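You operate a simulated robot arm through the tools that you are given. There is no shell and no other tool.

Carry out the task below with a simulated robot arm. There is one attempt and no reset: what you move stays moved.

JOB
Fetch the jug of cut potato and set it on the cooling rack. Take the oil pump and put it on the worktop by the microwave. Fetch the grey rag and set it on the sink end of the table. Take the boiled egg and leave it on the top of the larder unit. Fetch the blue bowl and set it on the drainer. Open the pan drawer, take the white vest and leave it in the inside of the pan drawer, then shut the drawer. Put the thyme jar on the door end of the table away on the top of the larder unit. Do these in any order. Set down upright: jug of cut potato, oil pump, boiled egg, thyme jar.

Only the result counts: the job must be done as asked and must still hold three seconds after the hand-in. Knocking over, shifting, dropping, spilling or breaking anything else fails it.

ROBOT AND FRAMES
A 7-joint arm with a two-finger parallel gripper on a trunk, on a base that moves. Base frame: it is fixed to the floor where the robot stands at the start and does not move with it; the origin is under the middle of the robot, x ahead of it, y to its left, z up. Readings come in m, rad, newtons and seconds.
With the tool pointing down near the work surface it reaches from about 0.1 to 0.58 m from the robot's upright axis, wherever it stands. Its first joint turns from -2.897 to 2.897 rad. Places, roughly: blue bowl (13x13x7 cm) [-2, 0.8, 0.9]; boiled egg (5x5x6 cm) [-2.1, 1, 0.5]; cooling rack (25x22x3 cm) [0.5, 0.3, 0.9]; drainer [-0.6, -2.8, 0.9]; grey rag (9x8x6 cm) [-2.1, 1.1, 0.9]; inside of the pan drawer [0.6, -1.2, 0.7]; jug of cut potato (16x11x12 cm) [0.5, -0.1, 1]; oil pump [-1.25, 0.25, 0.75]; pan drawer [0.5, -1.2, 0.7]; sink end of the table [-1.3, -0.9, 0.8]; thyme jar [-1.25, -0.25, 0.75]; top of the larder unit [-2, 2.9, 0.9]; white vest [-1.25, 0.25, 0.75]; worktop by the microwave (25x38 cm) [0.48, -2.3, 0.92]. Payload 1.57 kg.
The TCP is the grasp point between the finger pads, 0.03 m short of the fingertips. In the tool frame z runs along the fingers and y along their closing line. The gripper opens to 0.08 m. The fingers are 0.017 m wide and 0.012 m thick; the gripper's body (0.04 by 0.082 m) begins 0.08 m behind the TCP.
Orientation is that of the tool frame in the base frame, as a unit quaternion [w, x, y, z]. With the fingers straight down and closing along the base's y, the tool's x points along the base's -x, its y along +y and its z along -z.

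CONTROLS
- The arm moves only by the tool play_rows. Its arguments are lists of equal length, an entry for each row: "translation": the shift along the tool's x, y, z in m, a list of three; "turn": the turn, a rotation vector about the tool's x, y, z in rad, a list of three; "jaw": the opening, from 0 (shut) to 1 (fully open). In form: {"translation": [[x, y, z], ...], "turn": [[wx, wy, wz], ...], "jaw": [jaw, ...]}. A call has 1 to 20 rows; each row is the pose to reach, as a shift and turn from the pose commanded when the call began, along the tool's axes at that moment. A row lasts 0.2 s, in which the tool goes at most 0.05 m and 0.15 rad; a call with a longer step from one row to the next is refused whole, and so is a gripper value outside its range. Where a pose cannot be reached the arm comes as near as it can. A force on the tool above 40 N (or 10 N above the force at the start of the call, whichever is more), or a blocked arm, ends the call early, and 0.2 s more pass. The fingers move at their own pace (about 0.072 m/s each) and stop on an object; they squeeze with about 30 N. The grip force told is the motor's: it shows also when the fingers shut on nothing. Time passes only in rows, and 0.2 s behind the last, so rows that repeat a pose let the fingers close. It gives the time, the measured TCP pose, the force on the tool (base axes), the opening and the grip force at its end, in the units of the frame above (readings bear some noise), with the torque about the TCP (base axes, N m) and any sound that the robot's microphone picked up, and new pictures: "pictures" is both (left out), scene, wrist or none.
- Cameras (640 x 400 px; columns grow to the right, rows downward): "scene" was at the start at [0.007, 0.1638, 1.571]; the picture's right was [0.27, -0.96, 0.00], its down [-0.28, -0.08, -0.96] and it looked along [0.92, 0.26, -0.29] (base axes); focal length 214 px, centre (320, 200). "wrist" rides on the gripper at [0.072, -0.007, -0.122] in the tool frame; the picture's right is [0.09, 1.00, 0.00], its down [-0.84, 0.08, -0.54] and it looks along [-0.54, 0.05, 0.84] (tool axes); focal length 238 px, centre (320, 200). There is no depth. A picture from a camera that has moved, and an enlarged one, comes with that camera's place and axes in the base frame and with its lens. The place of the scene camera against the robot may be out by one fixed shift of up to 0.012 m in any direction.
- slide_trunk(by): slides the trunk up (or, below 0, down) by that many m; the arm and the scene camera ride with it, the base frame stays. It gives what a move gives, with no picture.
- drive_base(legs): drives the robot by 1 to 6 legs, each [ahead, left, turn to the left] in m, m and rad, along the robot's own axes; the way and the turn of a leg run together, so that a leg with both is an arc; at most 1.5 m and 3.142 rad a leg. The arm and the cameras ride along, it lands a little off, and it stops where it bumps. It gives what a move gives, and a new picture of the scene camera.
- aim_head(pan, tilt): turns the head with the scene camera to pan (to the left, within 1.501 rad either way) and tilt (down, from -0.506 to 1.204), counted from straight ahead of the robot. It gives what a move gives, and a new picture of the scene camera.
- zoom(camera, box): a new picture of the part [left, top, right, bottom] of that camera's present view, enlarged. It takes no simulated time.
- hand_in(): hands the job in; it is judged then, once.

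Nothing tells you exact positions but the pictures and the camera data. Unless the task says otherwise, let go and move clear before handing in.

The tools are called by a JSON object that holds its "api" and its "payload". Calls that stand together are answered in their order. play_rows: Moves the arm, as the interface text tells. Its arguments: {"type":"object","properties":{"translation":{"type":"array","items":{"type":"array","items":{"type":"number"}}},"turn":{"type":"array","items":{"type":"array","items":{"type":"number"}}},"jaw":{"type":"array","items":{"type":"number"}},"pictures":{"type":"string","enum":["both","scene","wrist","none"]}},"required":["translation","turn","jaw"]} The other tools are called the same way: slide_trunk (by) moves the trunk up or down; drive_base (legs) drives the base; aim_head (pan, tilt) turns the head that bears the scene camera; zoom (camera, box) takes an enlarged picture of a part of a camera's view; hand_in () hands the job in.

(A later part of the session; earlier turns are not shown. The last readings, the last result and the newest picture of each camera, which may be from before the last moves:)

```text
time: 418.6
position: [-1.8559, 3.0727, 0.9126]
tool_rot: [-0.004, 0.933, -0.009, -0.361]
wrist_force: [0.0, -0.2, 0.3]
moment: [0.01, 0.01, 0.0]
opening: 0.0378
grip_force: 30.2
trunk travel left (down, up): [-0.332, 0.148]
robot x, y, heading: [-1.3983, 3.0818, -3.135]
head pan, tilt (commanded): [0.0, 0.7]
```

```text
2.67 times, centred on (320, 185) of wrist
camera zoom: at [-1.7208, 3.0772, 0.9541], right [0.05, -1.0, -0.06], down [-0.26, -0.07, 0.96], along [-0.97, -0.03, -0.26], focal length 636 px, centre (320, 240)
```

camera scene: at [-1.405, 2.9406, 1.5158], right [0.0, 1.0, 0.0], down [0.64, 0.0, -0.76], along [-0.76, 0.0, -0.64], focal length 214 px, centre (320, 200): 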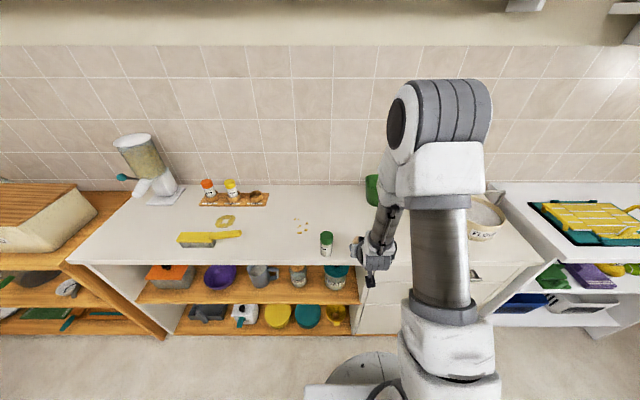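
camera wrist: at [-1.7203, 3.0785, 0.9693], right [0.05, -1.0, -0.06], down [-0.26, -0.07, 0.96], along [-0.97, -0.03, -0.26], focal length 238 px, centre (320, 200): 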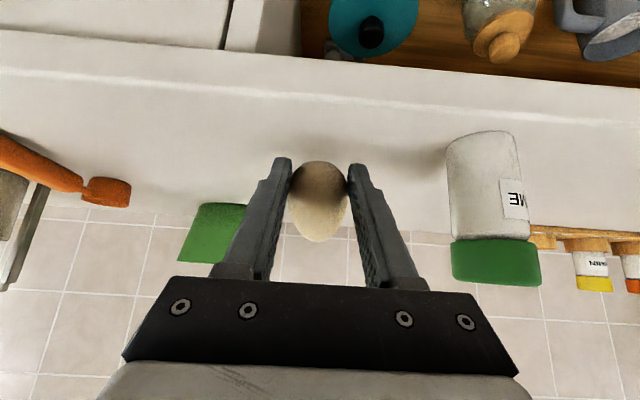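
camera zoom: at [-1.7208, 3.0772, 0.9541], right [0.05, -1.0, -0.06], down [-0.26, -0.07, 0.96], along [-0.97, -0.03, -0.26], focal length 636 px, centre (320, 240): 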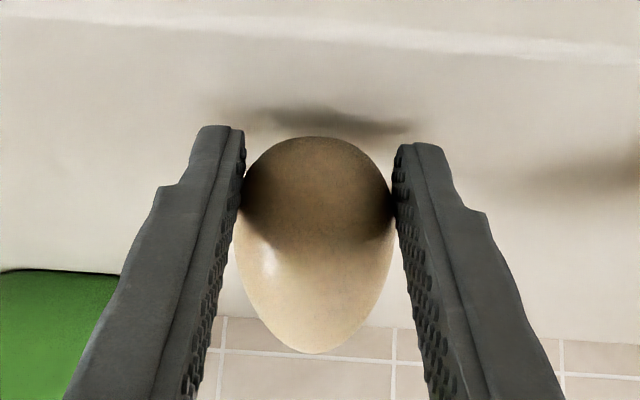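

{"api": "play_rows", "payload": {"translation": [[0.0013, 0, 0.0015], [0.0027, 0, 0.0029], [0.0027, 0, 0.0029]], "turn": [[0, 0, 0], [0, 0, 0], [0, 0, 0]], "jaw": [0.35, 0.35, 0.35], "pictures": "none"}}

{"api": "zoom", "payload": {"camera": "wrist", "box": [220, 110, 420, 260]}}

```text
time: 419.4
position: [-1.8577, 3.0728, 0.9082]
tool_rot: [-0.003, 0.933, -0.008, -0.36]
wrist_force: [-0.3, -0.1, -0.9]
moment: [-0.01, -0.01, 0.02]
opening: 0.0376
grip_force: 29.9
trunk travel left (down, up): [-0.332, 0.148]
robot x, y, heading: [-1.3957, 3.0793, -3.136]
head pan, tilt (commanded): [0.0, 0.7]
```

```text
2.67 times, centred on (320, 185) of wrist
camera zoom: at [-1.7209, 3.0775, 0.9503], right [0.05, -1.0, -0.06], down [-0.26, -0.07, 0.96], along [-0.97, -0.03, -0.26], focal length 636 px, centre (320, 240)
```

zoom: 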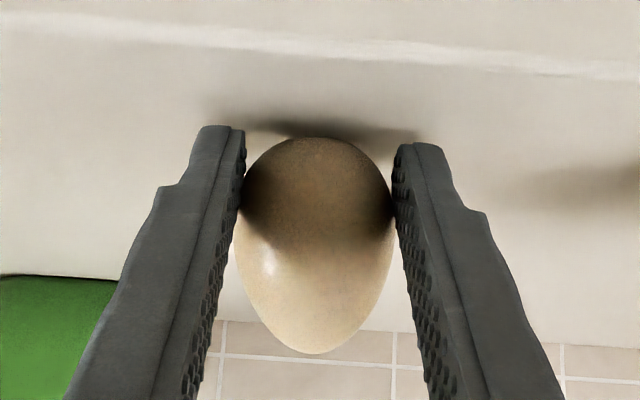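

{"api": "play_rows", "payload": {"translation": [[0.0013, 0, 0.0015], [0.0027, 0, 0.0029], [0.0027, 0, 0.0029]], "turn": [[0, 0, 0], [0, 0, 0], [0, 0, 0]], "jaw": [0.35, 0.35, 0.35], "pictures": "none"}}

{"api": "zoom", "payload": {"camera": "wrist", "box": [220, 110, 420, 260]}}

```text
time: 420.2
position: [-1.8573, 3.0733, 0.9075]
tool_rot: [-0.003, 0.931, -0.008, -0.365]
wrist_force: [3.1, -0.1, 28.7]
moment: [0.14, 0.31, 0.0]
opening: 0.0374
grip_force: 29.9
trunk travel left (down, up): [-0.332, 0.148]
robot x, y, heading: [-1.3982, 3.0875, -3.141]
head pan, tilt (commanded): [0.0, 0.7]
```

```text
2.67 times, centred on (320, 185) of wrist
camera zoom: at [-1.7206, 3.0778, 0.9478], right [0.05, -1.0, -0.06], down [-0.25, -0.07, 0.97], along [-0.97, -0.03, -0.25], focal length 636 px, centre (320, 240)
```

zoom: 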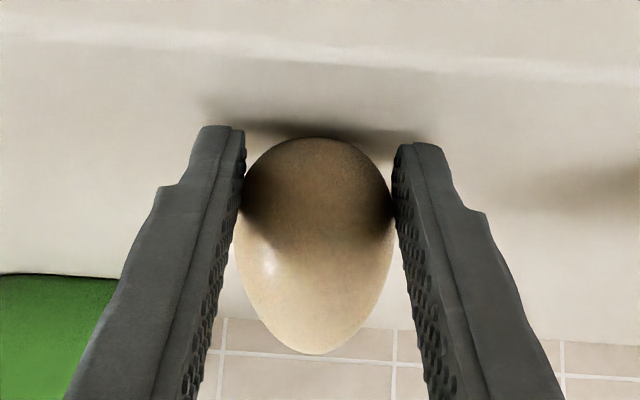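

Contact at 29 N. I'll ease off 3 mm and then open slowly to see whether the egg stands.

{"api": "play_rows", "payload": {"translation": [[-0.0013, 0, -0.0015], [-0.0022, 0, -0.0024], [-0.0022, 0, -0.0024]], "turn": [[0, 0, 0], [0, 0, 0], [0, 0, 0]], "jaw": [0.35, 0.35, 0.35], "pictures": "none"}}

{"api": "play_rows", "payload": {"translation": [[0, 0, 0], [0, 0, 0], [0, 0, 0]], "turn": [[0, 0, 0], [0, 0, 0], [0, 0, 0]], "jaw": [0.48, 0.52, 0.56]}}

```text
time: 421.1
position: [-1.8548, 3.0734, 0.9082]
tool_rot: [-0.003, 0.933, -0.008, -0.36]
wrist_force: [-3.1, -2.1, 8.3]
moment: [0.0, 0.24, 0.09]
opening: 0.0374
grip_force: 29.7
trunk travel left (down, up): [-0.332, 0.148]
robot x, y, heading: [-1.4015, 3.0821, -3.14]
head pan, tilt (commanded): [0.0, 0.7]
```

```text
time: 421.9
position: [-1.8545, 3.074, 0.9079]
tool_rot: [-0.004, 0.933, -0.009, -0.36]
wrist_force: [0.0, 0.0, -0.5]
moment: [-0.01, 0.03, 0.03]
opening: 0.045
grip_force: 0.1
trunk travel left (down, up): [-0.332, 0.148]
robot x, y, heading: [-1.3989, 3.0797, -3.137]
head pan, tilt (commanded): [0.0, 0.7]
camera scene: at [-1.4048, 2.9406, 1.5157], right [0.0, 1.0, 0.0], down [0.64, 0.0, -0.77], along [-0.77, 0.0, -0.64], focal length 214 px, centre (320, 200)
camera wrist: at [-1.7193, 3.0787, 0.9495], right [0.05, -1.0, -0.06], down [-0.26, -0.07, 0.96], along [-0.96, -0.03, -0.26], focal length 238 px, centre (320, 200)
```

scene: 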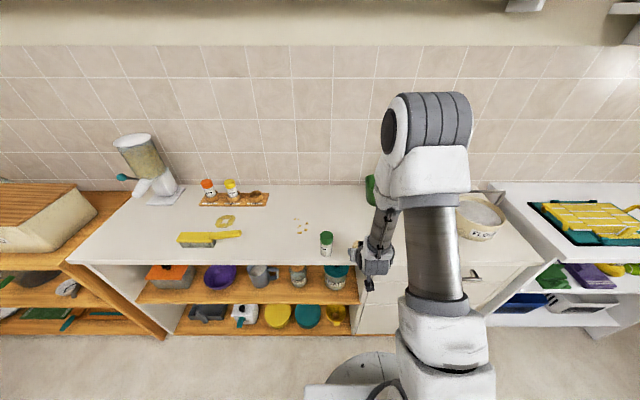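
wrist: 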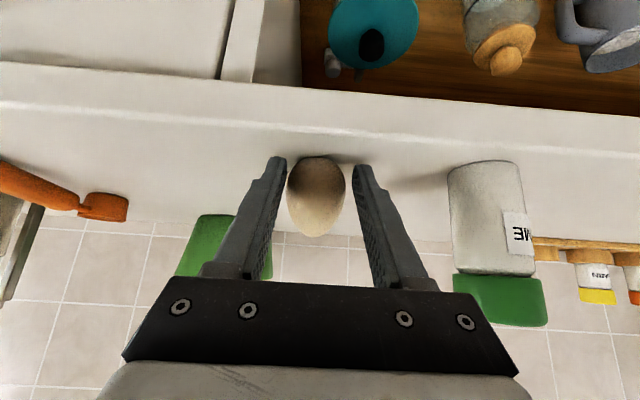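

{"api": "play_rows", "payload": {"translation": [[0, 0, 0], [0, 0, 0], [0, 0, 0], [0, 0, 0]], "turn": [[0, 0, 0], [0, 0, 0], [0, 0, 0], [0, 0, 0]], "jaw": [0.6, 0.65, 0.7, 0.7], "pictures": "none"}}

{"api": "zoom", "payload": {"camera": "wrist", "box": [220, 110, 420, 260]}}

```text
time: 422.9
position: [-1.8565, 3.0732, 0.9095]
tool_rot: [-0.003, 0.932, -0.008, -0.362]
wrist_force: [0.6, -0.2, -0.6]
moment: [-0.02, -0.03, 0.01]
opening: 0.0562
grip_force: 0.1
trunk travel left (down, up): [-0.332, 0.148]
robot x, y, heading: [-1.3938, 3.0823, -3.133]
head pan, tilt (commanded): [0.0, 0.7]
```

```text
2.67 times, centred on (320, 185) of wrist
camera zoom: at [-1.72, 3.0784, 0.9498], right [0.05, -1.0, -0.06], down [-0.26, -0.07, 0.96], along [-0.97, -0.03, -0.26], focal length 636 px, centre (320, 240)
```

zoom: 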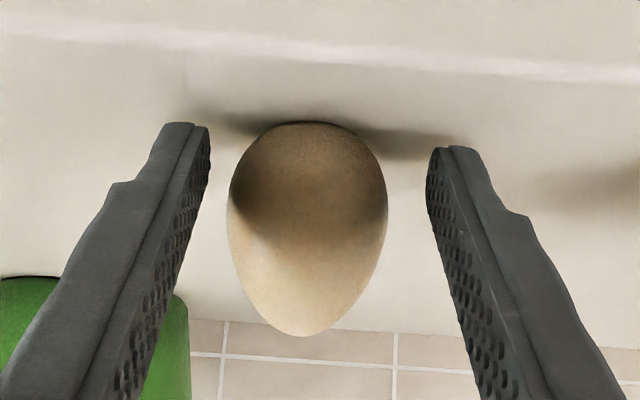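

The egg stands on its own. I'll open wider and back the base straight out.

{"api": "play_rows", "payload": {"translation": [[0, 0, 0], [0, 0, 0]], "turn": [[0, 0, 0], [0, 0, 0]], "jaw": [0.85, 0.9], "pictures": "none"}}

{"api": "drive_base", "payload": {"legs": [[-0.3, 0, 0]]}}

{"api": "zoom", "payload": {"camera": "scene", "box": [240, 150, 480, 320]}}

{"api": "zoom", "payload": {"camera": "wrist", "box": [0, 0, 640, 400]}}

```text
time: 423.4
position: [-1.8559, 3.0729, 0.9091]
tool_rot: [-0.003, 0.932, -0.008, -0.361]
wrist_force: [-0.7, 0.3, -0.4]
moment: [0.0, 0.0, 0.03]
opening: 0.072
grip_force: 0.0
trunk travel left (down, up): [-0.332, 0.148]
robot x, y, heading: [-1.3937, 3.0838, -3.141]
head pan, tilt (commanded): [0.0, 0.7]
```

```text
time: 426.0
position: [-1.561, 3.0747, 0.9082]
tool_rot: [-0.003, 0.933, -0.008, -0.361]
wrist_force: [0.1, -0.4, -0.1]
moment: [0.01, 0.01, -0.03]
opening: 0.0719
grip_force: 0.1
trunk travel left (down, up): [-0.332, 0.148]
robot x, y, heading: [-1.0998, 3.083, -3.138]
head pan, tilt (commanded): [0.0, 0.7]
camera scene: at [-1.1099, 2.9417, 1.5158], right [0.0, 1.0, 0.0], down [0.64, 0.0, -0.76], along [-0.76, 0.0, -0.64], focal length 214 px, centre (320, 200)
```

scene: 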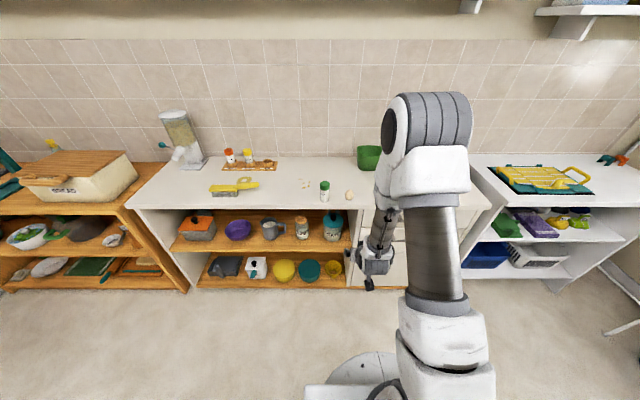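

```text
2.35 times, centred on (360, 235) of scene
camera zoom: at [-1.1099, 2.9417, 1.5158], right [0.0, 1.0, 0.0], down [0.64, 0.0, -0.76], along [-0.76, 0.0, -0.64], focal length 505 px, centre (226, 118)
```

zoom: 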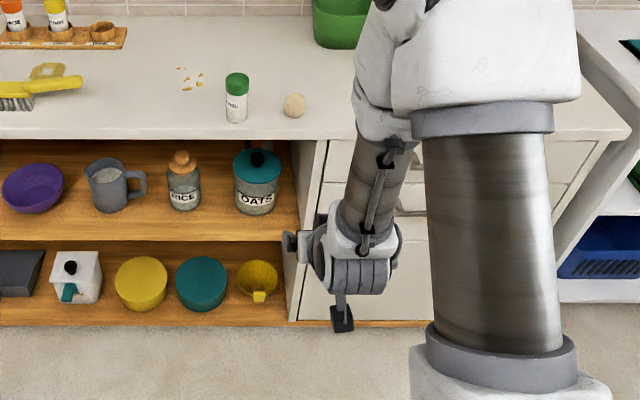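

```text
1.00 times, centred on (320, 200) of wrist (not enlarged: the box is as wide or as high as the picture)
camera zoom: at [-1.4247, 3.0799, 0.9498], right [0.05, -1.0, -0.06], down [-0.26, -0.07, 0.96], along [-0.97, -0.03, -0.26], focal length 238 px, centre (320, 200)
```

zoom: 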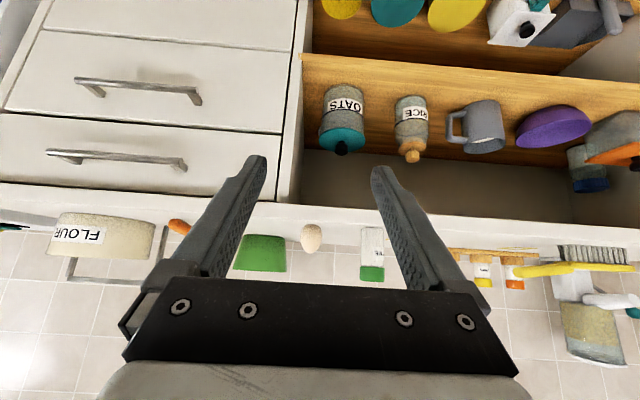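

{"api": "zoom", "payload": {"camera": "scene", "box": [310, 170, 370, 210]}}

{"api": "zoom", "payload": {"camera": "wrist", "box": [270, 200, 410, 300]}}

```text
10.00 times, centred on (340, 190) of scene
camera zoom: at [-1.1099, 2.9417, 1.5158], right [0.0, 1.0, 0.0], down [0.64, 0.0, -0.76], along [-0.76, 0.0, -0.64], focal length 2145 px, centre (120, 300)
```

zoom: 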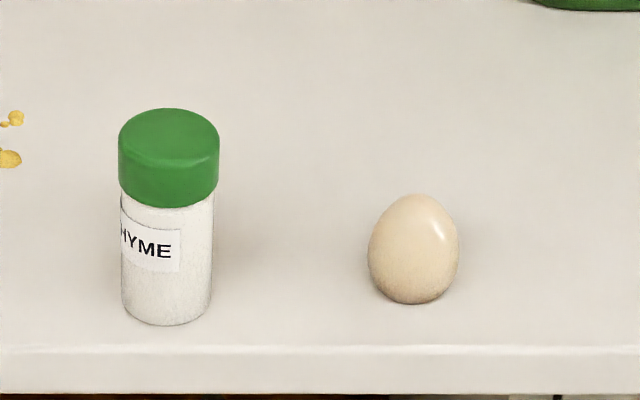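

```text
4.00 times, centred on (340, 250) of wrist
camera zoom: at [-1.4247, 3.0799, 0.9498], right [0.05, -1.0, -0.06], down [-0.26, -0.07, 0.96], along [-0.97, -0.03, -0.26], focal length 953 px, centre (240, 0)
```

zoom: 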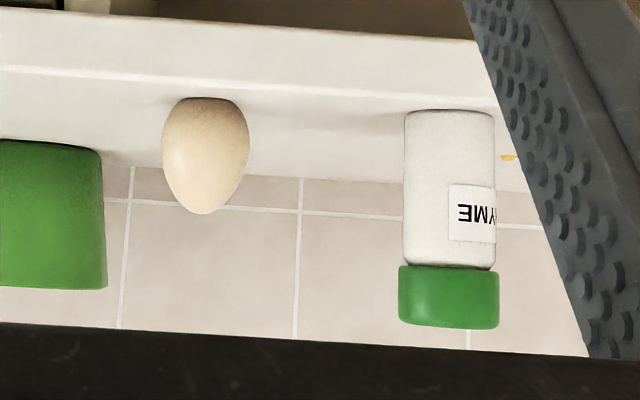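

Both the thyme jar and the egg stand upright on the larder top. Next the grey rag on the wooden unit: I'll raise the trunk and strafe back there for a closer look.

{"api": "slide_trunk", "payload": {"by": 0.14}}

{"api": "drive_base", "payload": {"legs": [[0, 1.0, 0], [0, 0.98, 0]]}}

{"api": "zoom", "payload": {"camera": "wrist", "box": [0, 0, 640, 400]}}

{"api": "zoom", "payload": {"camera": "scene", "box": [260, 130, 460, 270]}}

```text
time: 427.6
position: [-1.5603, 3.0751, 1.0488]
tool_rot: [-0.003, 0.933, -0.008, -0.361]
wrist_force: [-0.2, -0.5, -0.1]
moment: [-0.01, -0.02, -0.04]
opening: 0.072
grip_force: 0.1
trunk travel left (down, up): [-0.472, 0.008]
robot x, y, heading: [-1.0954, 3.0862, -3.142]
head pan, tilt (commanded): [0.0, 0.7]
```

```text
time: 442.9
position: [-1.5671, 1.0724, 1.0489]
tool_rot: [-0.004, 0.932, -0.009, -0.361]
wrist_force: [0.4, -0.4, -0.2]
moment: [-0.04, 0.0, -0.02]
opening: 0.0718
grip_force: 0.0
trunk travel left (down, up): [-0.472, 0.008]
robot x, y, heading: [-1.1115, 1.0769, -3.143]
head pan, tilt (commanded): [0.0, 0.7]
camera scene: at [-1.1175, 0.9365, 1.6558], right [0.0, 1.0, 0.0], down [0.64, 0.0, -0.76], along [-0.76, 0.0, -0.64], focal length 214 px, centre (320, 200)
```

scene: 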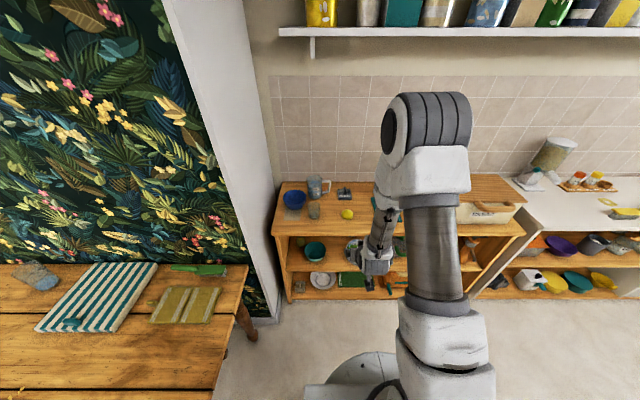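

```text
1.00 times, centred on (320, 200) of wrist (not enlarged: the box is as wide or as high as the picture)
camera zoom: at [-1.432, 1.0754, 1.0898], right [0.05, -1.0, -0.06], down [-0.26, -0.07, 0.96], along [-0.97, -0.03, -0.26], focal length 238 px, centre (320, 200)
```

zoom: 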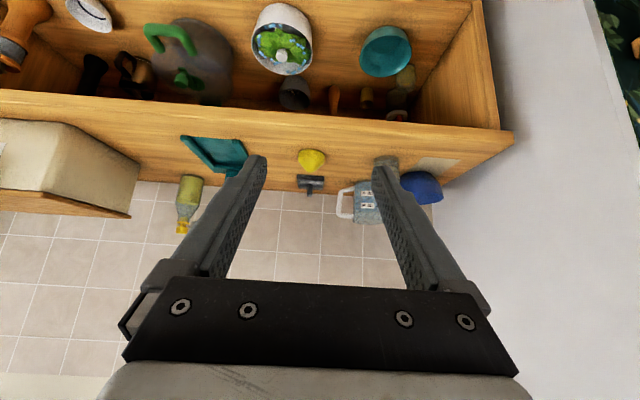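

```text
2.86 times, centred on (360, 200) of scene
camera zoom: at [-1.1175, 0.9365, 1.6558], right [0.0, 1.0, 0.0], down [0.64, 0.0, -0.76], along [-0.76, 0.0, -0.64], focal length 613 px, centre (206, 200)
```

zoom: 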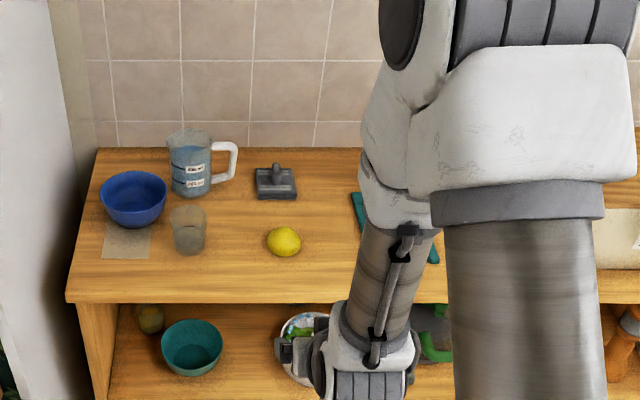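

{"api": "zoom", "payload": {"camera": "scene", "box": [325, 175, 365, 205]}}

{"api": "zoom", "payload": {"camera": "wrist", "box": [270, 130, 370, 210]}}

```text
13.33 times, centred on (345, 190) of scene
camera zoom: at [-1.1175, 0.9365, 1.6558], right [0.0, 1.0, 0.0], down [0.64, 0.0, -0.76], along [-0.76, 0.0, -0.64], focal length 2860 px, centre (-13, 333)
```

zoom: 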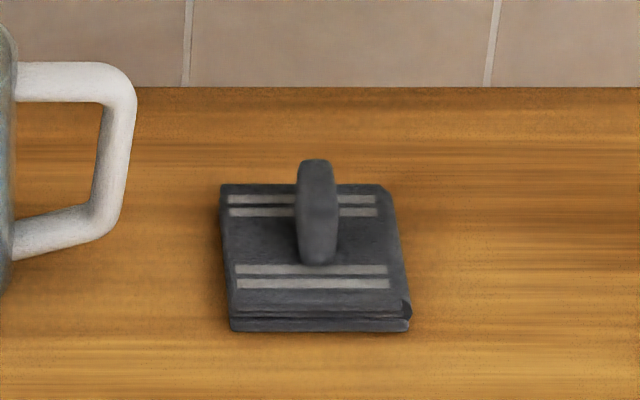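

```text
5.00 times, centred on (320, 170) of wrist
camera zoom: at [-1.432, 1.0754, 1.0898], right [0.05, -1.0, -0.06], down [-0.26, -0.07, 0.96], along [-0.97, -0.03, -0.26], focal length 1192 px, centre (320, 350)
```

zoom: 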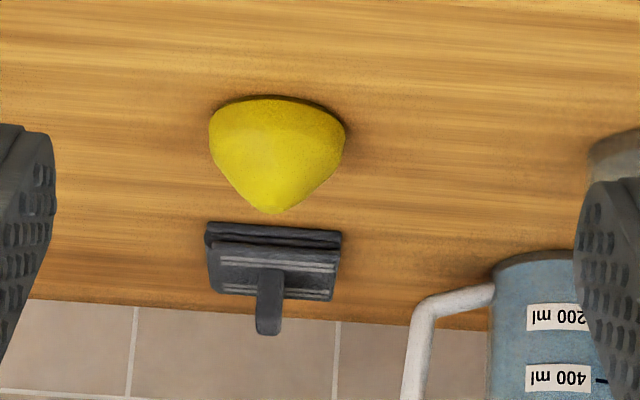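

The rag is a folded cloth with an upright tab (≈1.6 cm thick, along x) centred at ≈[-2.13, 1.086, 0.872], with a lemon in front of it. I'll drive closer and steepen the tool to pass over the lemon.

{"api": "drive_base", "payload": {"legs": [[0.34, 0, 0]]}}

{"api": "play_rows", "payload": {"translation": [[-0.02, 0, 0.02], [-0.04, 0, 0.04], [-0.06, 0, 0.06]], "turn": [[0, 0.08, 0], [0, 0.16, 0], [0, 0.23, 0]], "jaw": [0.9, 0.9, 0.9]}}

```text
time: 445.7
position: [-1.9065, 1.0723, 1.0486]
tool_rot: [-0.003, 0.933, -0.01, -0.36]
wrist_force: [0.0, 0.2, 0.7]
moment: [0.02, 0.0, 0.03]
opening: 0.0717
grip_force: 0.0
trunk travel left (down, up): [-0.472, 0.008]
robot x, y, heading: [-1.4493, 1.0787, -3.142]
head pan, tilt (commanded): [0.0, 0.7]
camera scene: at [-1.4567, 0.9363, 1.6558], right [0.0, 1.0, 0.0], down [0.64, 0.0, -0.76], along [-0.76, 0.0, -0.64], focal length 214 px, centre (320, 200)
```

scene: 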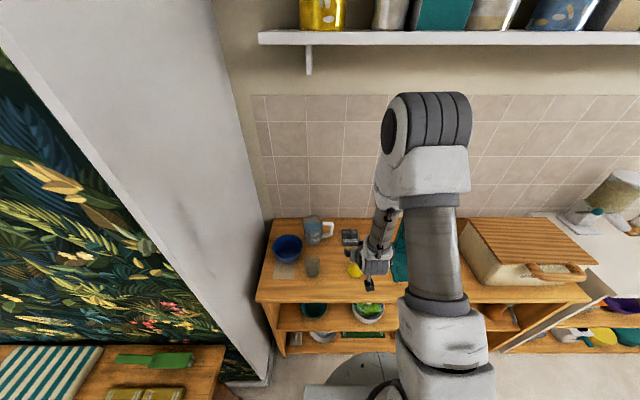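

```text
time: 446.5
position: [-1.9936, 1.0709, 1.0452]
tool_rot: [-0.002, 0.968, -0.01, -0.25]
wrist_force: [-0.4, -0.9, -0.5]
moment: [-0.02, -0.01, -0.03]
opening: 0.0722
grip_force: 0.1
trunk travel left (down, up): [-0.472, 0.008]
robot x, y, heading: [-1.4513, 1.0777, -3.141]
head pan, tilt (commanded): [0.0, 0.7]
camera scene: at [-1.4568, 0.9363, 1.6558], right [0.0, 1.0, 0.0], down [0.64, 0.0, -0.76], along [-0.76, 0.0, -0.64], focal length 214 px, centre (320, 200)
camera wrist: at [-1.8694, 1.0751, 1.1158], right [0.06, -1.0, -0.04], down [-0.47, -0.07, 0.88], along [-0.88, -0.03, -0.47], focal length 238 px, centre (320, 200)
```

scene: 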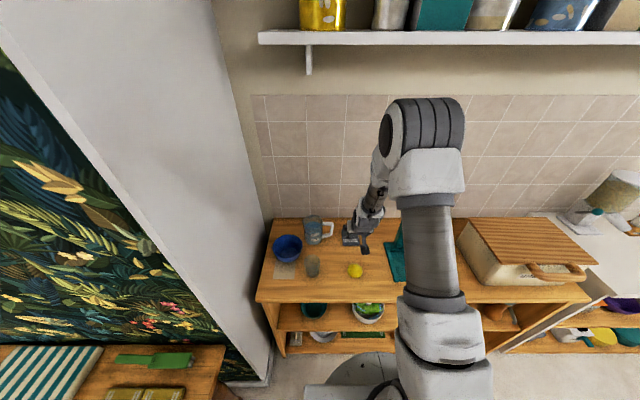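
wrist: 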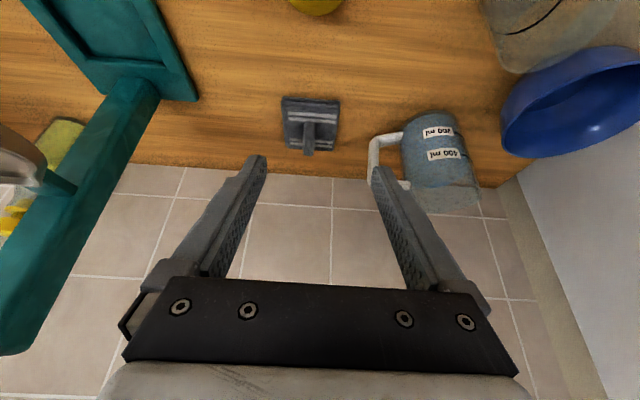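

Tab at ≈[-2.125, 1.087]. The jug's handle is ~9 cm to its side, so I'll narrow the jaw and move to a pre-grasp 6 cm above the tab.

{"api": "play_rows", "payload": {"translation": [[-0.0167, -0.004, 0.0387], [-0.0334, -0.008, 0.0773], [-0.05, -0.012, 0.116], [-0.0667, -0.0161, 0.1546]], "turn": [[0, 0, 0], [0, 0, 0], [0, 0, 0], [0, 0, 0]], "jaw": [0.7, 0.6, 0.55, 0.55]}}

```text
time: 447.5
position: [-2.1233, 1.0914, 0.9405]
tool_rot: [-0.002, 0.968, -0.01, -0.251]
wrist_force: [0.1, 0.3, 0.8]
moment: [0.03, -0.04, 0.02]
opening: 0.0441
grip_force: 0.1
trunk travel left (down, up): [-0.472, 0.008]
robot x, y, heading: [-1.45, 1.0769, -3.143]
head pan, tilt (commanded): [0.0, 0.7]
camera scene: at [-1.4569, 0.9364, 1.6559], right [0.0, 1.0, 0.0], down [0.64, 0.0, -0.76], along [-0.76, 0.0, -0.64], focal length 214 px, centre (320, 200)
camera wrist: at [-2.0012, 1.0954, 1.0117], right [0.06, -1.0, -0.04], down [-0.47, -0.07, 0.88], along [-0.88, -0.03, -0.47], focal length 238 px, centre (320, 200)
```

scene: 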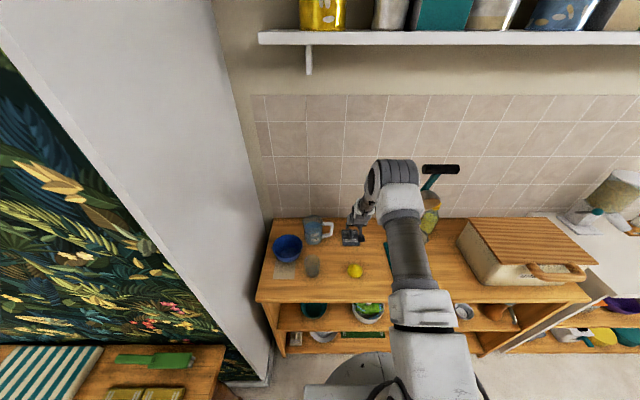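
wrist: 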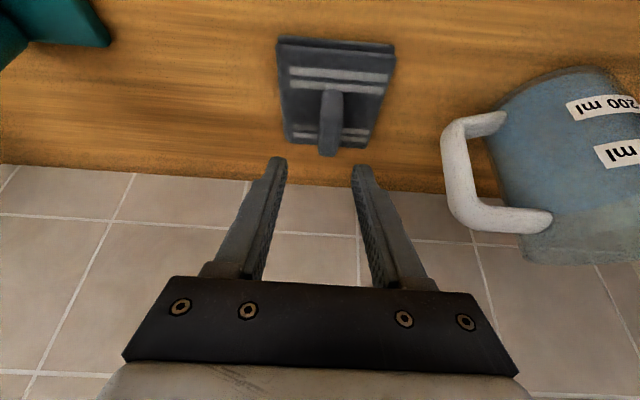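

Aligned to within 5 mm. Descend onto the tab and close.

{"api": "play_rows", "payload": {"translation": [[0.0076, 0.005, 0.0186], [0.0153, 0.005, 0.0372], [0.0229, 0.005, 0.0558], [0.0229, 0.005, 0.0558], [0.0229, 0.005, 0.0558], [0.0229, 0.005, 0.0558]], "turn": [[0, 0, 0], [0, 0, 0], [0, 0, 0], [0, 0, 0], [0, 0, 0], [0, 0, 0]], "jaw": [0.55, 0.55, 0.55, 0.3, 0.0, 0.0]}}

```text
time: 448.9
position: [-2.1312, 1.0859, 0.8877]
tool_rot: [-0.003, 0.966, -0.01, -0.257]
wrist_force: [-1.2, 0.3, 36.2]
moment: [-0.27, 0.36, 0.36]
opening: 0.0153
grip_force: 30.3
trunk travel left (down, up): [-0.472, 0.008]
robot x, y, heading: [-1.4504, 1.0811, -3.143]
head pan, tilt (commanded): [0.0, 0.7]
camera scene: at [-1.4529, 0.9364, 1.6561], right [0.0, 1.0, 0.0], down [0.64, 0.0, -0.77], along [-0.77, 0.0, -0.64], focal length 214 px, centre (320, 200)
camera wrist: at [-2.0088, 1.0901, 0.9573], right [0.06, -1.0, -0.05], down [-0.46, -0.07, 0.89], along [-0.89, -0.03, -0.46], focal length 238 px, centre (320, 200)
```

scene: 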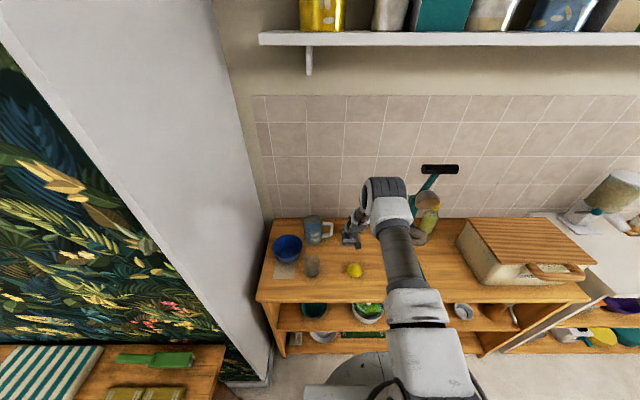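
wrist: 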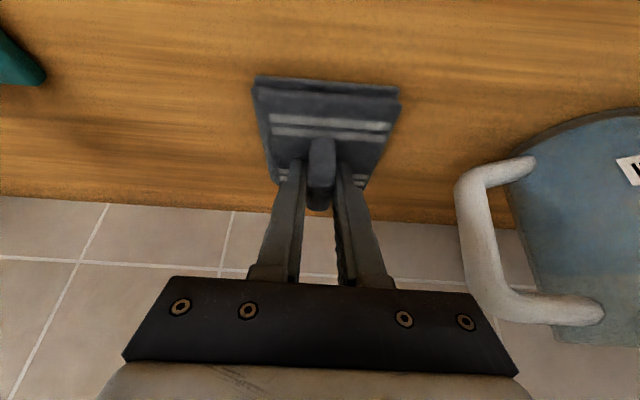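

Tab gripped (15 mm). Lifting.

{"api": "play_rows", "payload": {"translation": [[-0.0048, 0, -0.0087], [-0.0145, 0, -0.0262], [-0.029, 0, -0.0524], [-0.0484, 0, -0.0874], [-0.0629, 0, -0.1136]], "turn": [[0, 0, 0], [0, 0, 0], [0, 0, 0], [0, 0, 0], [0, 0, 0]], "jaw": [0, 0, 0, 0, 0]}}

```text
time: 450.1
position: [-2.1292, 1.089, 1.0126]
tool_rot: [-0.003, 0.968, -0.01, -0.25]
wrist_force: [-0.1, -0.9, -0.1]
moment: [-0.03, -0.01, -0.02]
opening: 0.0153
grip_force: 30.1
trunk travel left (down, up): [-0.472, 0.008]
robot x, y, heading: [-1.4497, 1.0815, -3.137]
head pan, tilt (commanded): [0.0, 0.7]
camera scene: at [-1.4563, 0.9363, 1.6558], right [0.0, 1.0, 0.0], down [0.64, 0.0, -0.77], along [-0.77, 0.0, -0.64], focal length 214 px, centre (320, 200)
camera wrist: at [-2.0066, 1.0925, 1.0832], right [0.06, -1.0, -0.04], down [-0.47, -0.07, 0.88], along [-0.88, -0.03, -0.47], focal length 238 px, centre (320, 200)
```

scene: 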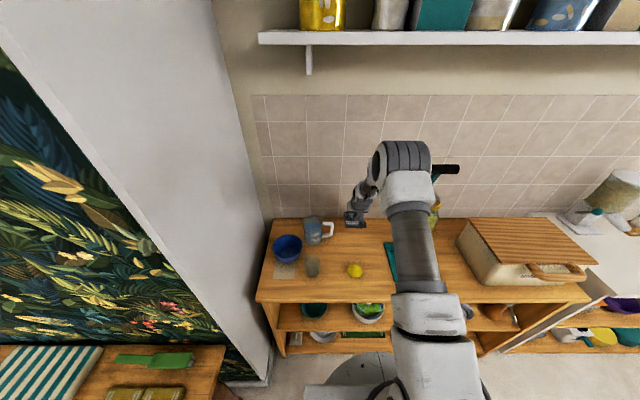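
wrist: 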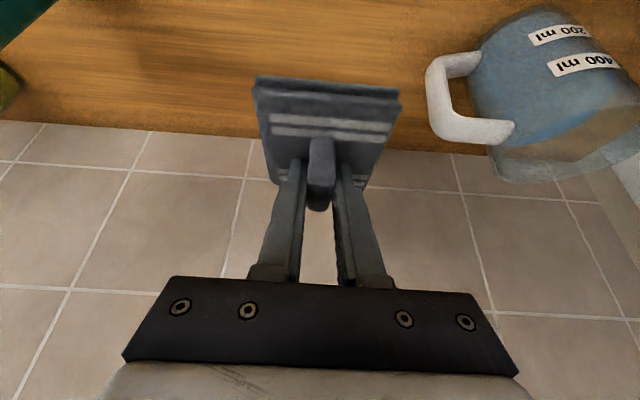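

The rag is held. I'll retract and carry it around to the sink end of the table, approaching from the table's end (chairs block the long side).

{"api": "play_rows", "payload": {"translation": [[0.0385, 0, -0.0213], [0.0769, 0, -0.0426], [0.1154, 0, -0.0639], [0.1538, 0, -0.0852], [0.1923, 0, -0.1065]], "turn": [[0, 0, 0], [0, 0, 0], [0, 0, 0], [0, 0, 0], [0, 0, 0]], "jaw": [0, 0, 0, 0, 0], "pictures": "none"}}

{"api": "drive_base", "payload": {"legs": [[-1.05, 0, 0], [0, 0, 1.566], [1.4, 0, 0], [1.35, 0, 0]]}}

{"api": "aim_head", "payload": {"pan": -1.2, "tilt": 0.6}}

```text
time: 451.3
position: [-1.9084, 1.0848, 1.0087]
tool_rot: [-0.002, 0.968, -0.01, -0.252]
wrist_force: [0.0, 0.4, -0.3]
moment: [0.02, 0.02, 0.03]
opening: 0.0149
grip_force: 30.5
trunk travel left (down, up): [-0.472, 0.008]
robot x, y, heading: [-1.4494, 1.0796, -3.141]
head pan, tilt (commanded): [0.0, 0.7]
```

```text
time: 481.2
position: [-0.4367, -2.1518, 1.0093]
tool_rot: [0.177, 0.689, 0.68, -0.179]
wrist_force: [-1.1, 0.2, -0.7]
moment: [-0.04, -0.03, 0.0]
opening: 0.0153
grip_force: 30.3
trunk travel left (down, up): [-0.472, 0.008]
robot x, y, heading: [-0.4336, -1.6901, -1.565]
head pan, tilt (commanded): [0.0, 0.7]
camera scene: at [-0.2971, -1.6977, 1.6558], right [-1.0, -0.01, 0.0], down [-0.01, 0.64, -0.76], along [0.01, -0.76, -0.64], focal length 214 px, centre (320, 200)
```

scene: 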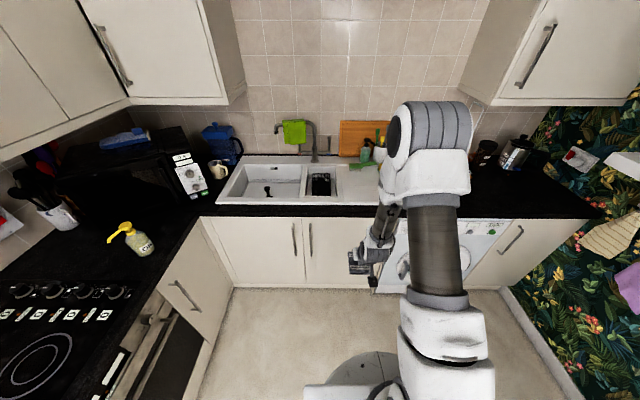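

```text
time: 482.6
position: [-0.4372, -2.1507, 1.0093]
tool_rot: [0.176, 0.689, 0.68, -0.179]
wrist_force: [0.0, -0.7, 0.1]
moment: [0.0, 0.03, -0.01]
opening: 0.0152
grip_force: 30.2
trunk travel left (down, up): [-0.472, 0.008]
robot x, y, heading: [-0.4396, -1.6931, -1.557]
head pan, tilt (commanded): [-1.201, 0.6]
camera scene: at [-0.38, -1.6455, 1.6644], right [-0.37, 0.93, 0.0], down [0.52, 0.21, -0.83], along [-0.77, -0.31, -0.56], focal length 214 px, centre (320, 200)
```

scene: 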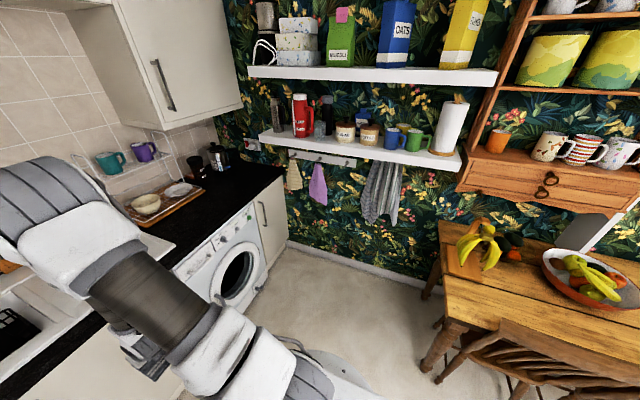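

I'll turn around (left, over the free aisle) to face +y and look at the table's sink end.

{"api": "drive_base", "payload": {"legs": [[0, 0, 1.565], [0, 0, 1.565]]}}

{"api": "aim_head", "payload": {"pan": 0.6, "tilt": 0.6}}

```text
time: 493.4
position: [-0.4385, -1.2331, 1.0088]
tool_rot: [-0.178, 0.685, -0.684, -0.178]
wrist_force: [0.1, -0.1, -1.3]
moment: [0.03, 0.0, -0.02]
opening: 0.0152
grip_force: 29.9
trunk travel left (down, up): [-0.472, 0.008]
robot x, y, heading: [-0.4345, -1.6946, 1.594]
head pan, tilt (commanded): [-1.201, 0.6]
camera scene: at [-0.4936, -1.7434, 1.6644], right [0.38, -0.92, 0.0], down [-0.52, -0.22, -0.83], along [0.76, 0.32, -0.56], focal length 214 px, centre (320, 200)
```

scene: 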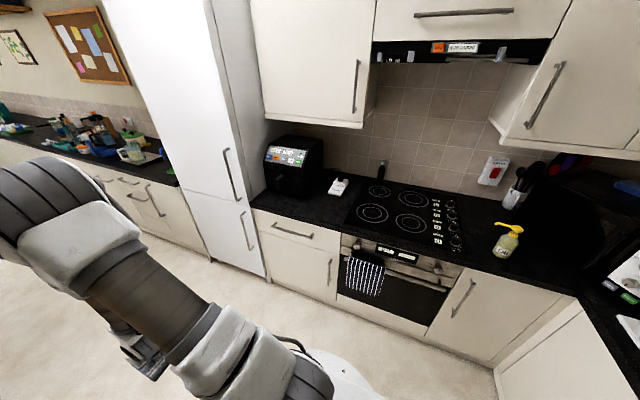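

```text
time: 495.2
position: [-0.4389, -1.2336, 1.0086]
tool_rot: [-0.178, 0.684, -0.684, -0.178]
wrist_force: [-0.4, 0.2, -0.5]
moment: [-0.01, -0.01, 0.01]
opening: 0.0153
grip_force: 30.2
trunk travel left (down, up): [-0.472, 0.008]
robot x, y, heading: [-0.4308, -1.696, 1.592]
head pan, tilt (commanded): [0.6, 0.6]
camera scene: at [-0.6268, -1.7056, 1.6644], right [0.81, 0.58, 0.0], down [0.33, -0.46, -0.83], along [-0.48, 0.67, -0.56], focal length 214 px, centre (320, 200)
```

scene: 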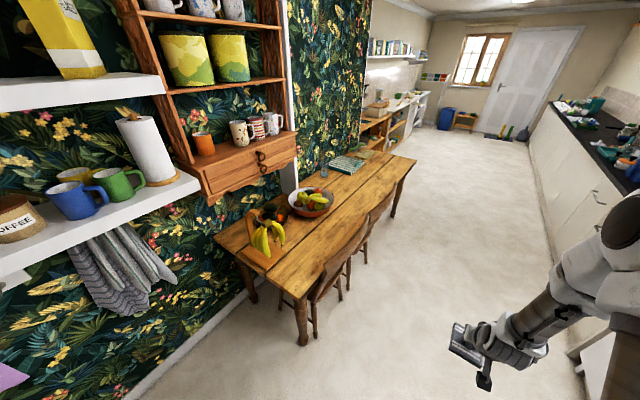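

{"api": "zoom", "payload": {"camera": "scene", "box": [200, 150, 420, 320]}}

```text
2.35 times, centred on (310, 235) of scene
camera zoom: at [-0.6268, -1.7056, 1.6644], right [0.81, 0.58, 0.0], down [0.33, -0.46, -0.83], along [-0.48, 0.67, -0.56], focal length 505 px, centre (344, 118)
```

zoom: 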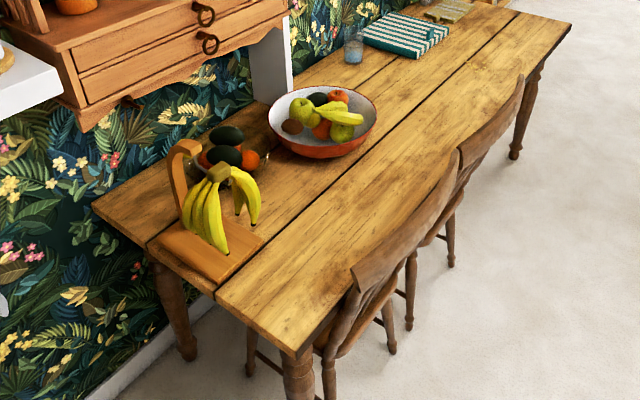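

The front plank near [-1.15, -1.05] is free, right of the banana stand. I'll raise the arm a little, swing wide of the chair, and line up with the table's end.

{"api": "play_rows", "payload": {"translation": [[-0.0194, 0, -0.035], [-0.0387, 0, -0.07]], "turn": [[0, 0, 0], [0, 0, 0]], "jaw": [0, 0], "pictures": "none"}}

{"api": "drive_base", "payload": {"legs": [[-0.12, 0.71, -0.022]]}}

{"api": "aim_head", "payload": {"pan": 0.0, "tilt": 0.7}}

```text
time: 495.8
position: [-0.4373, -1.2306, 1.0897]
tool_rot: [-0.177, 0.686, -0.683, -0.178]
wrist_force: [-0.1, 0.3, -0.1]
moment: [0.0, -0.01, 0.0]
opening: 0.0152
grip_force: 30.2
trunk travel left (down, up): [-0.472, 0.008]
robot x, y, heading: [-0.4348, -1.6949, 1.593]
head pan, tilt (commanded): [0.6, 0.6]
```

```text
time: 501.5
position: [-1.1355, -1.3552, 1.0902]
tool_rot: [0.18, -0.673, 0.696, 0.174]
wrist_force: [-0.4, -0.1, -1.8]
moment: [0.03, 0.01, -0.01]
opening: 0.0151
grip_force: 30.0
trunk travel left (down, up): [-0.472, 0.008]
robot x, y, heading: [-1.1453, -1.8178, 1.565]
head pan, tilt (commanded): [0.6, 0.6]
camera scene: at [-1.3417, -1.8234, 1.6644], right [0.83, 0.56, 0.0], down [0.31, -0.47, -0.83], along [-0.46, 0.69, -0.56], focal length 214 px, centre (320, 200)
```

scene: 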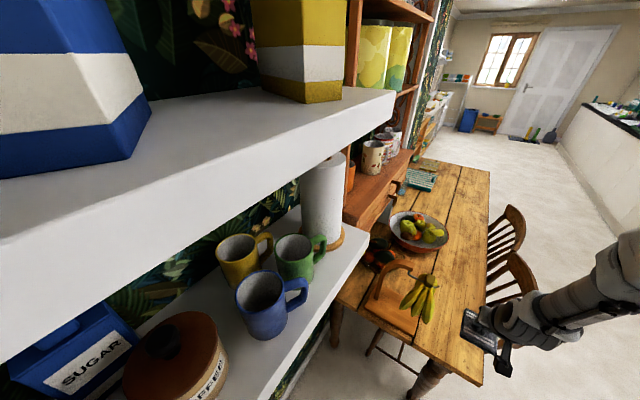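

```text
time: 502.5
position: [-1.136, -1.3541, 1.089]
tool_rot: [0.181, -0.673, 0.695, 0.174]
wrist_force: [-0.4, 0.3, -0.5]
moment: [-0.01, -0.02, -0.02]
opening: 0.0152
grip_force: 30.1
trunk travel left (down, up): [-0.472, 0.008]
robot x, y, heading: [-1.1489, -1.815, 1.559]
head pan, tilt (commanded): [0.0, 0.7]
camera scene: at [-1.2916, -1.8119, 1.6558], right [1.0, -0.01, 0.0], down [-0.01, -0.64, -0.77], along [0.01, 0.77, -0.64], focal length 214 px, centre (320, 200)
```

scene: 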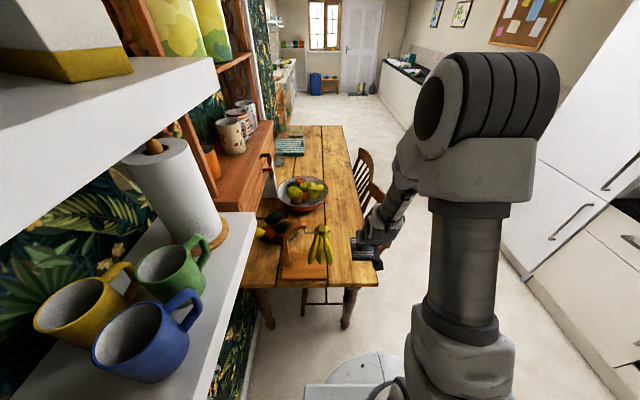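

The head is near the wall shelf, so I'll drive ahead ~20 cm while easing slightly right.

{"api": "drive_base", "payload": {"legs": [[0.2, -0.03, 0.01]]}}

{"api": "zoom", "payload": {"camera": "wrist", "box": [0, 0, 640, 400]}}

```text
time: 504.5
position: [-1.1084, -1.1505, 1.0891]
tool_rot: [0.179, -0.677, 0.691, 0.176]
wrist_force: [0.4, -0.6, -0.8]
moment: [0.01, 0.04, 0.0]
opening: 0.0148
grip_force: 30.3
trunk travel left (down, up): [-0.472, 0.008]
robot x, y, heading: [-1.1177, -1.6152, 1.57]
head pan, tilt (commanded): [0.0, 0.7]
camera scene: at [-1.2603, -1.6099, 1.6558], right [1.0, 0.0, 0.0], down [0.0, -0.64, -0.76], along [0.0, 0.76, -0.64], focal length 214 px, centre (320, 200)
```

scene: 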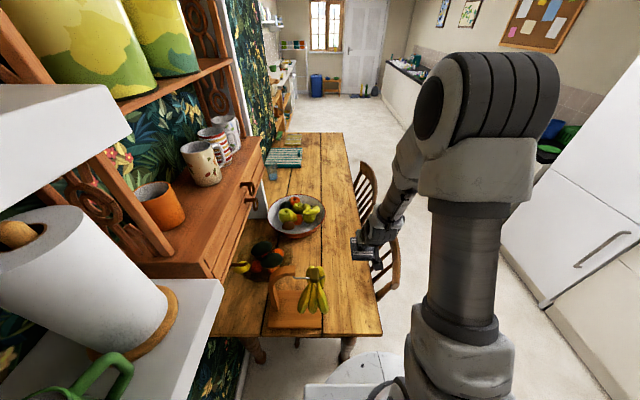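

```text
1.00 times, centred on (320, 200) of wrist (not enlarged: the box is as wide or as high as the picture)
camera zoom: at [-1.1047, -1.2733, 1.1607], right [-1.0, -0.06, -0.04], down [-0.07, 0.47, 0.88], along [-0.03, 0.88, -0.47], focal length 238 px, centre (320, 200)
```

zoom: 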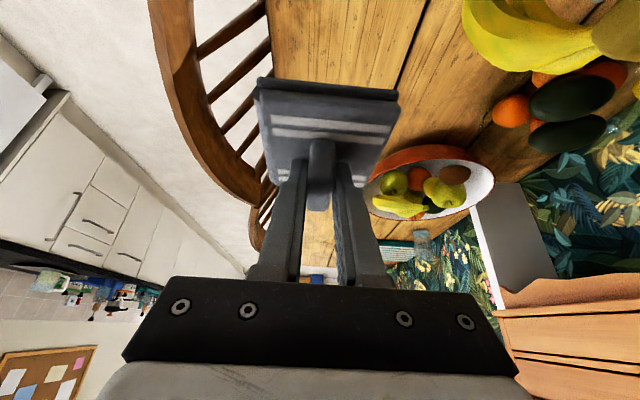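

I'll move the rag over [-1.16, -1.0] and lower with the trunk.

{"api": "play_rows", "payload": {"translation": [[-0.0327, 0.013, 0.0184], [-0.0654, 0.026, 0.0368], [-0.098, 0.039, 0.0551], [-0.1307, 0.052, 0.0735]], "turn": [[0, 0, 0], [0, 0, 0], [0, 0, 0], [0, 0, 0]], "jaw": [0, 0, 0, 0], "pictures": "none"}}

{"api": "slide_trunk", "payload": {"by": -0.2}}

{"api": "zoom", "payload": {"camera": "wrist", "box": [0, 0, 640, 400]}}

{"api": "zoom", "payload": {"camera": "scene", "box": [200, 120, 440, 360]}}

```text
time: 505.5
position: [-1.1592, -0.9993, 1.0873]
tool_rot: [0.18, -0.676, 0.692, 0.176]
wrist_force: [0.0, -0.2, 0.0]
moment: [0.0, 0.02, 0.0]
opening: 0.0151
grip_force: 30.3
trunk travel left (down, up): [-0.472, 0.008]
robot x, y, heading: [-1.1205, -1.6176, 1.57]
head pan, tilt (commanded): [0.0, 0.7]
```

```text
time: 507.7
position: [-1.1579, -0.9991, 0.8878]
tool_rot: [0.179, -0.677, 0.692, 0.176]
wrist_force: [-0.4, 0.0, -0.9]
moment: [-0.01, 0.03, 0.02]
opening: 0.015
grip_force: 30.2
trunk travel left (down, up): [-0.272, 0.208]
robot x, y, heading: [-1.1172, -1.6119, 1.569]
head pan, tilt (commanded): [0.0, 0.7]
```

```text
1.00 times, centred on (320, 200) of wrist (not enlarged: the box is as wide or as high as the picture)
camera zoom: at [-1.1538, -1.1217, 0.9587], right [-1.0, -0.06, -0.04], down [-0.07, 0.47, 0.88], along [-0.03, 0.88, -0.47], focal length 238 px, centre (320, 200)
```

zoom: 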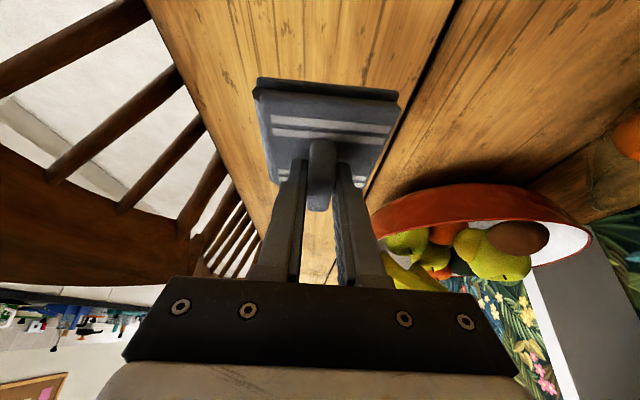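

```text
1.67 times, centred on (320, 240) of scene
camera zoom: at [-1.2603, -1.6102, 1.4559], right [1.0, 0.0, 0.0], down [0.0, -0.64, -0.76], along [0.0, 0.76, -0.64], focal length 358 px, centre (320, 133)
```

zoom: 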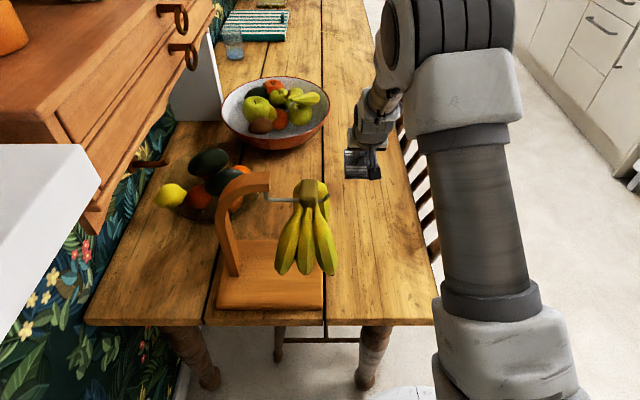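

The rag hovers over the free plank. Lowering further with the trunk, then gently to contact.

{"api": "slide_trunk", "payload": {"by": -0.06}}

{"api": "play_rows", "payload": {"translation": [[0.0025, 0, 0.0044], [0.0049, 0, 0.0087], [0.0049, 0, 0.0087]], "turn": [[0, 0, 0], [0, 0, 0], [0, 0, 0]], "jaw": [0, 0, 0], "pictures": "none"}}

```text
time: 508.7
position: [-1.1587, -0.9995, 0.8285]
tool_rot: [0.179, -0.678, 0.691, 0.176]
wrist_force: [-0.4, -0.3, -0.7]
moment: [-0.03, 0.0, 0.02]
opening: 0.0152
grip_force: 30.1
trunk travel left (down, up): [-0.212, 0.268]
robot x, y, heading: [-1.1169, -1.6155, 1.575]
head pan, tilt (commanded): [0.0, 0.7]
```

```text
time: 509.5
position: [-1.1598, -1.0006, 0.8181]
tool_rot: [0.18, -0.676, 0.692, 0.175]
wrist_force: [0.3, -1.2, -0.8]
moment: [-0.03, 0.0, 0.04]
opening: 0.0154
grip_force: 29.8
trunk travel left (down, up): [-0.212, 0.268]
robot x, y, heading: [-1.1158, -1.6122, 1.565]
head pan, tilt (commanded): [0.0, 0.7]
```

{"api": "play_rows", "payload": {"translation": [[0.0025, 0, 0.0044], [0.0039, 0, 0.007], [0.0039, 0, 0.007]], "turn": [[0, 0, 0], [0, 0, 0], [0, 0, 0]], "jaw": [0, 0, 0], "pictures": "none"}}

```text
time: 510.3
position: [-1.1591, -1.0005, 0.8101]
tool_rot: [0.18, -0.677, 0.691, 0.176]
wrist_force: [-0.9, 0.4, 0.0]
moment: [-0.03, 0.0, -0.04]
opening: 0.015
grip_force: 30.3
trunk travel left (down, up): [-0.212, 0.268]
robot x, y, heading: [-1.118, -1.6164, 1.57]
head pan, tilt (commanded): [0.0, 0.7]
```

{"api": "play_rows", "payload": {"translation": [[0.0025, 0, 0.0044], [0.0039, 0, 0.007], [0.0039, 0, 0.007]], "turn": [[0, 0, 0], [0, 0, 0], [0, 0, 0]], "jaw": [0, 0, 0]}}

```text
time: 511.1
position: [-1.1593, -1.0009, 0.8027]
tool_rot: [0.18, -0.677, 0.692, 0.176]
wrist_force: [0.3, 0.4, -0.5]
moment: [0.0, 0.04, 0.01]
opening: 0.0153
grip_force: 30.0
trunk travel left (down, up): [-0.212, 0.268]
robot x, y, heading: [-1.1185, -1.6126, 1.57]
head pan, tilt (commanded): [0.0, 0.7]
camera scene: at [-1.2603, -1.6102, 1.3958], right [1.0, 0.0, 0.0], down [0.0, -0.64, -0.76], along [0.0, 0.76, -0.64], focal length 214 px, centre (320, 200)
camera wrist: at [-1.154, -1.1221, 0.8731], right [-1.0, -0.06, -0.04], down [-0.07, 0.47, 0.88], along [-0.03, 0.88, -0.47], focal length 238 px, centre (320, 200)
```

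scene: 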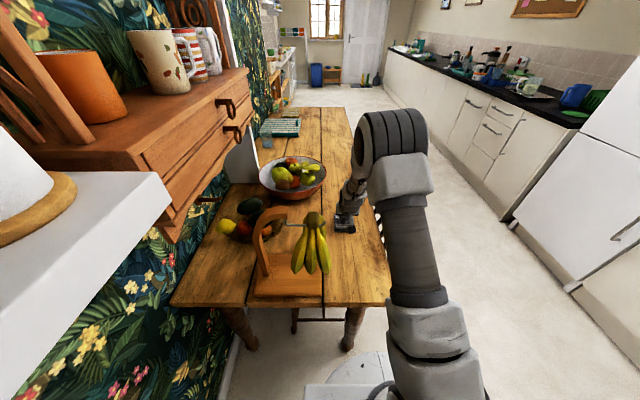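
wrist: 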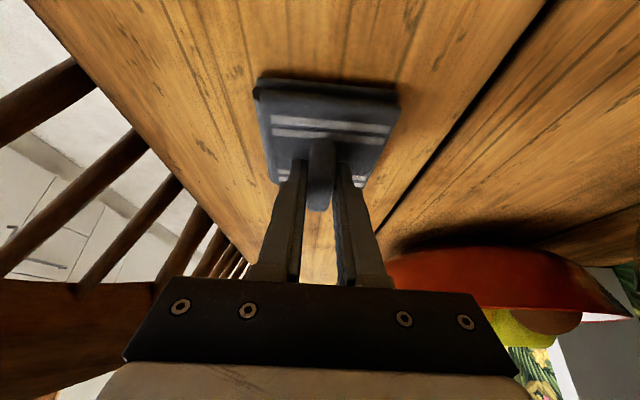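

{"api": "play_rows", "payload": {"translation": [[0.0015, 0, 0.0026], [0.0029, 0, 0.0052], [0.0029, 0, 0.0052]], "turn": [[0, 0, 0], [0, 0, 0], [0, 0, 0]], "jaw": [0, 0, 0], "pictures": "none"}}

```text
time: 511.9
position: [-1.1582, -0.9994, 0.7988]
tool_rot: [0.181, -0.676, 0.692, 0.176]
wrist_force: [1.2, -3.4, 10.5]
moment: [0.45, -0.09, -0.05]
opening: 0.0151
grip_force: 29.8
trunk travel left (down, up): [-0.212, 0.268]
robot x, y, heading: [-1.1181, -1.6166, 1.567]
head pan, tilt (commanded): [0.0, 0.7]
```

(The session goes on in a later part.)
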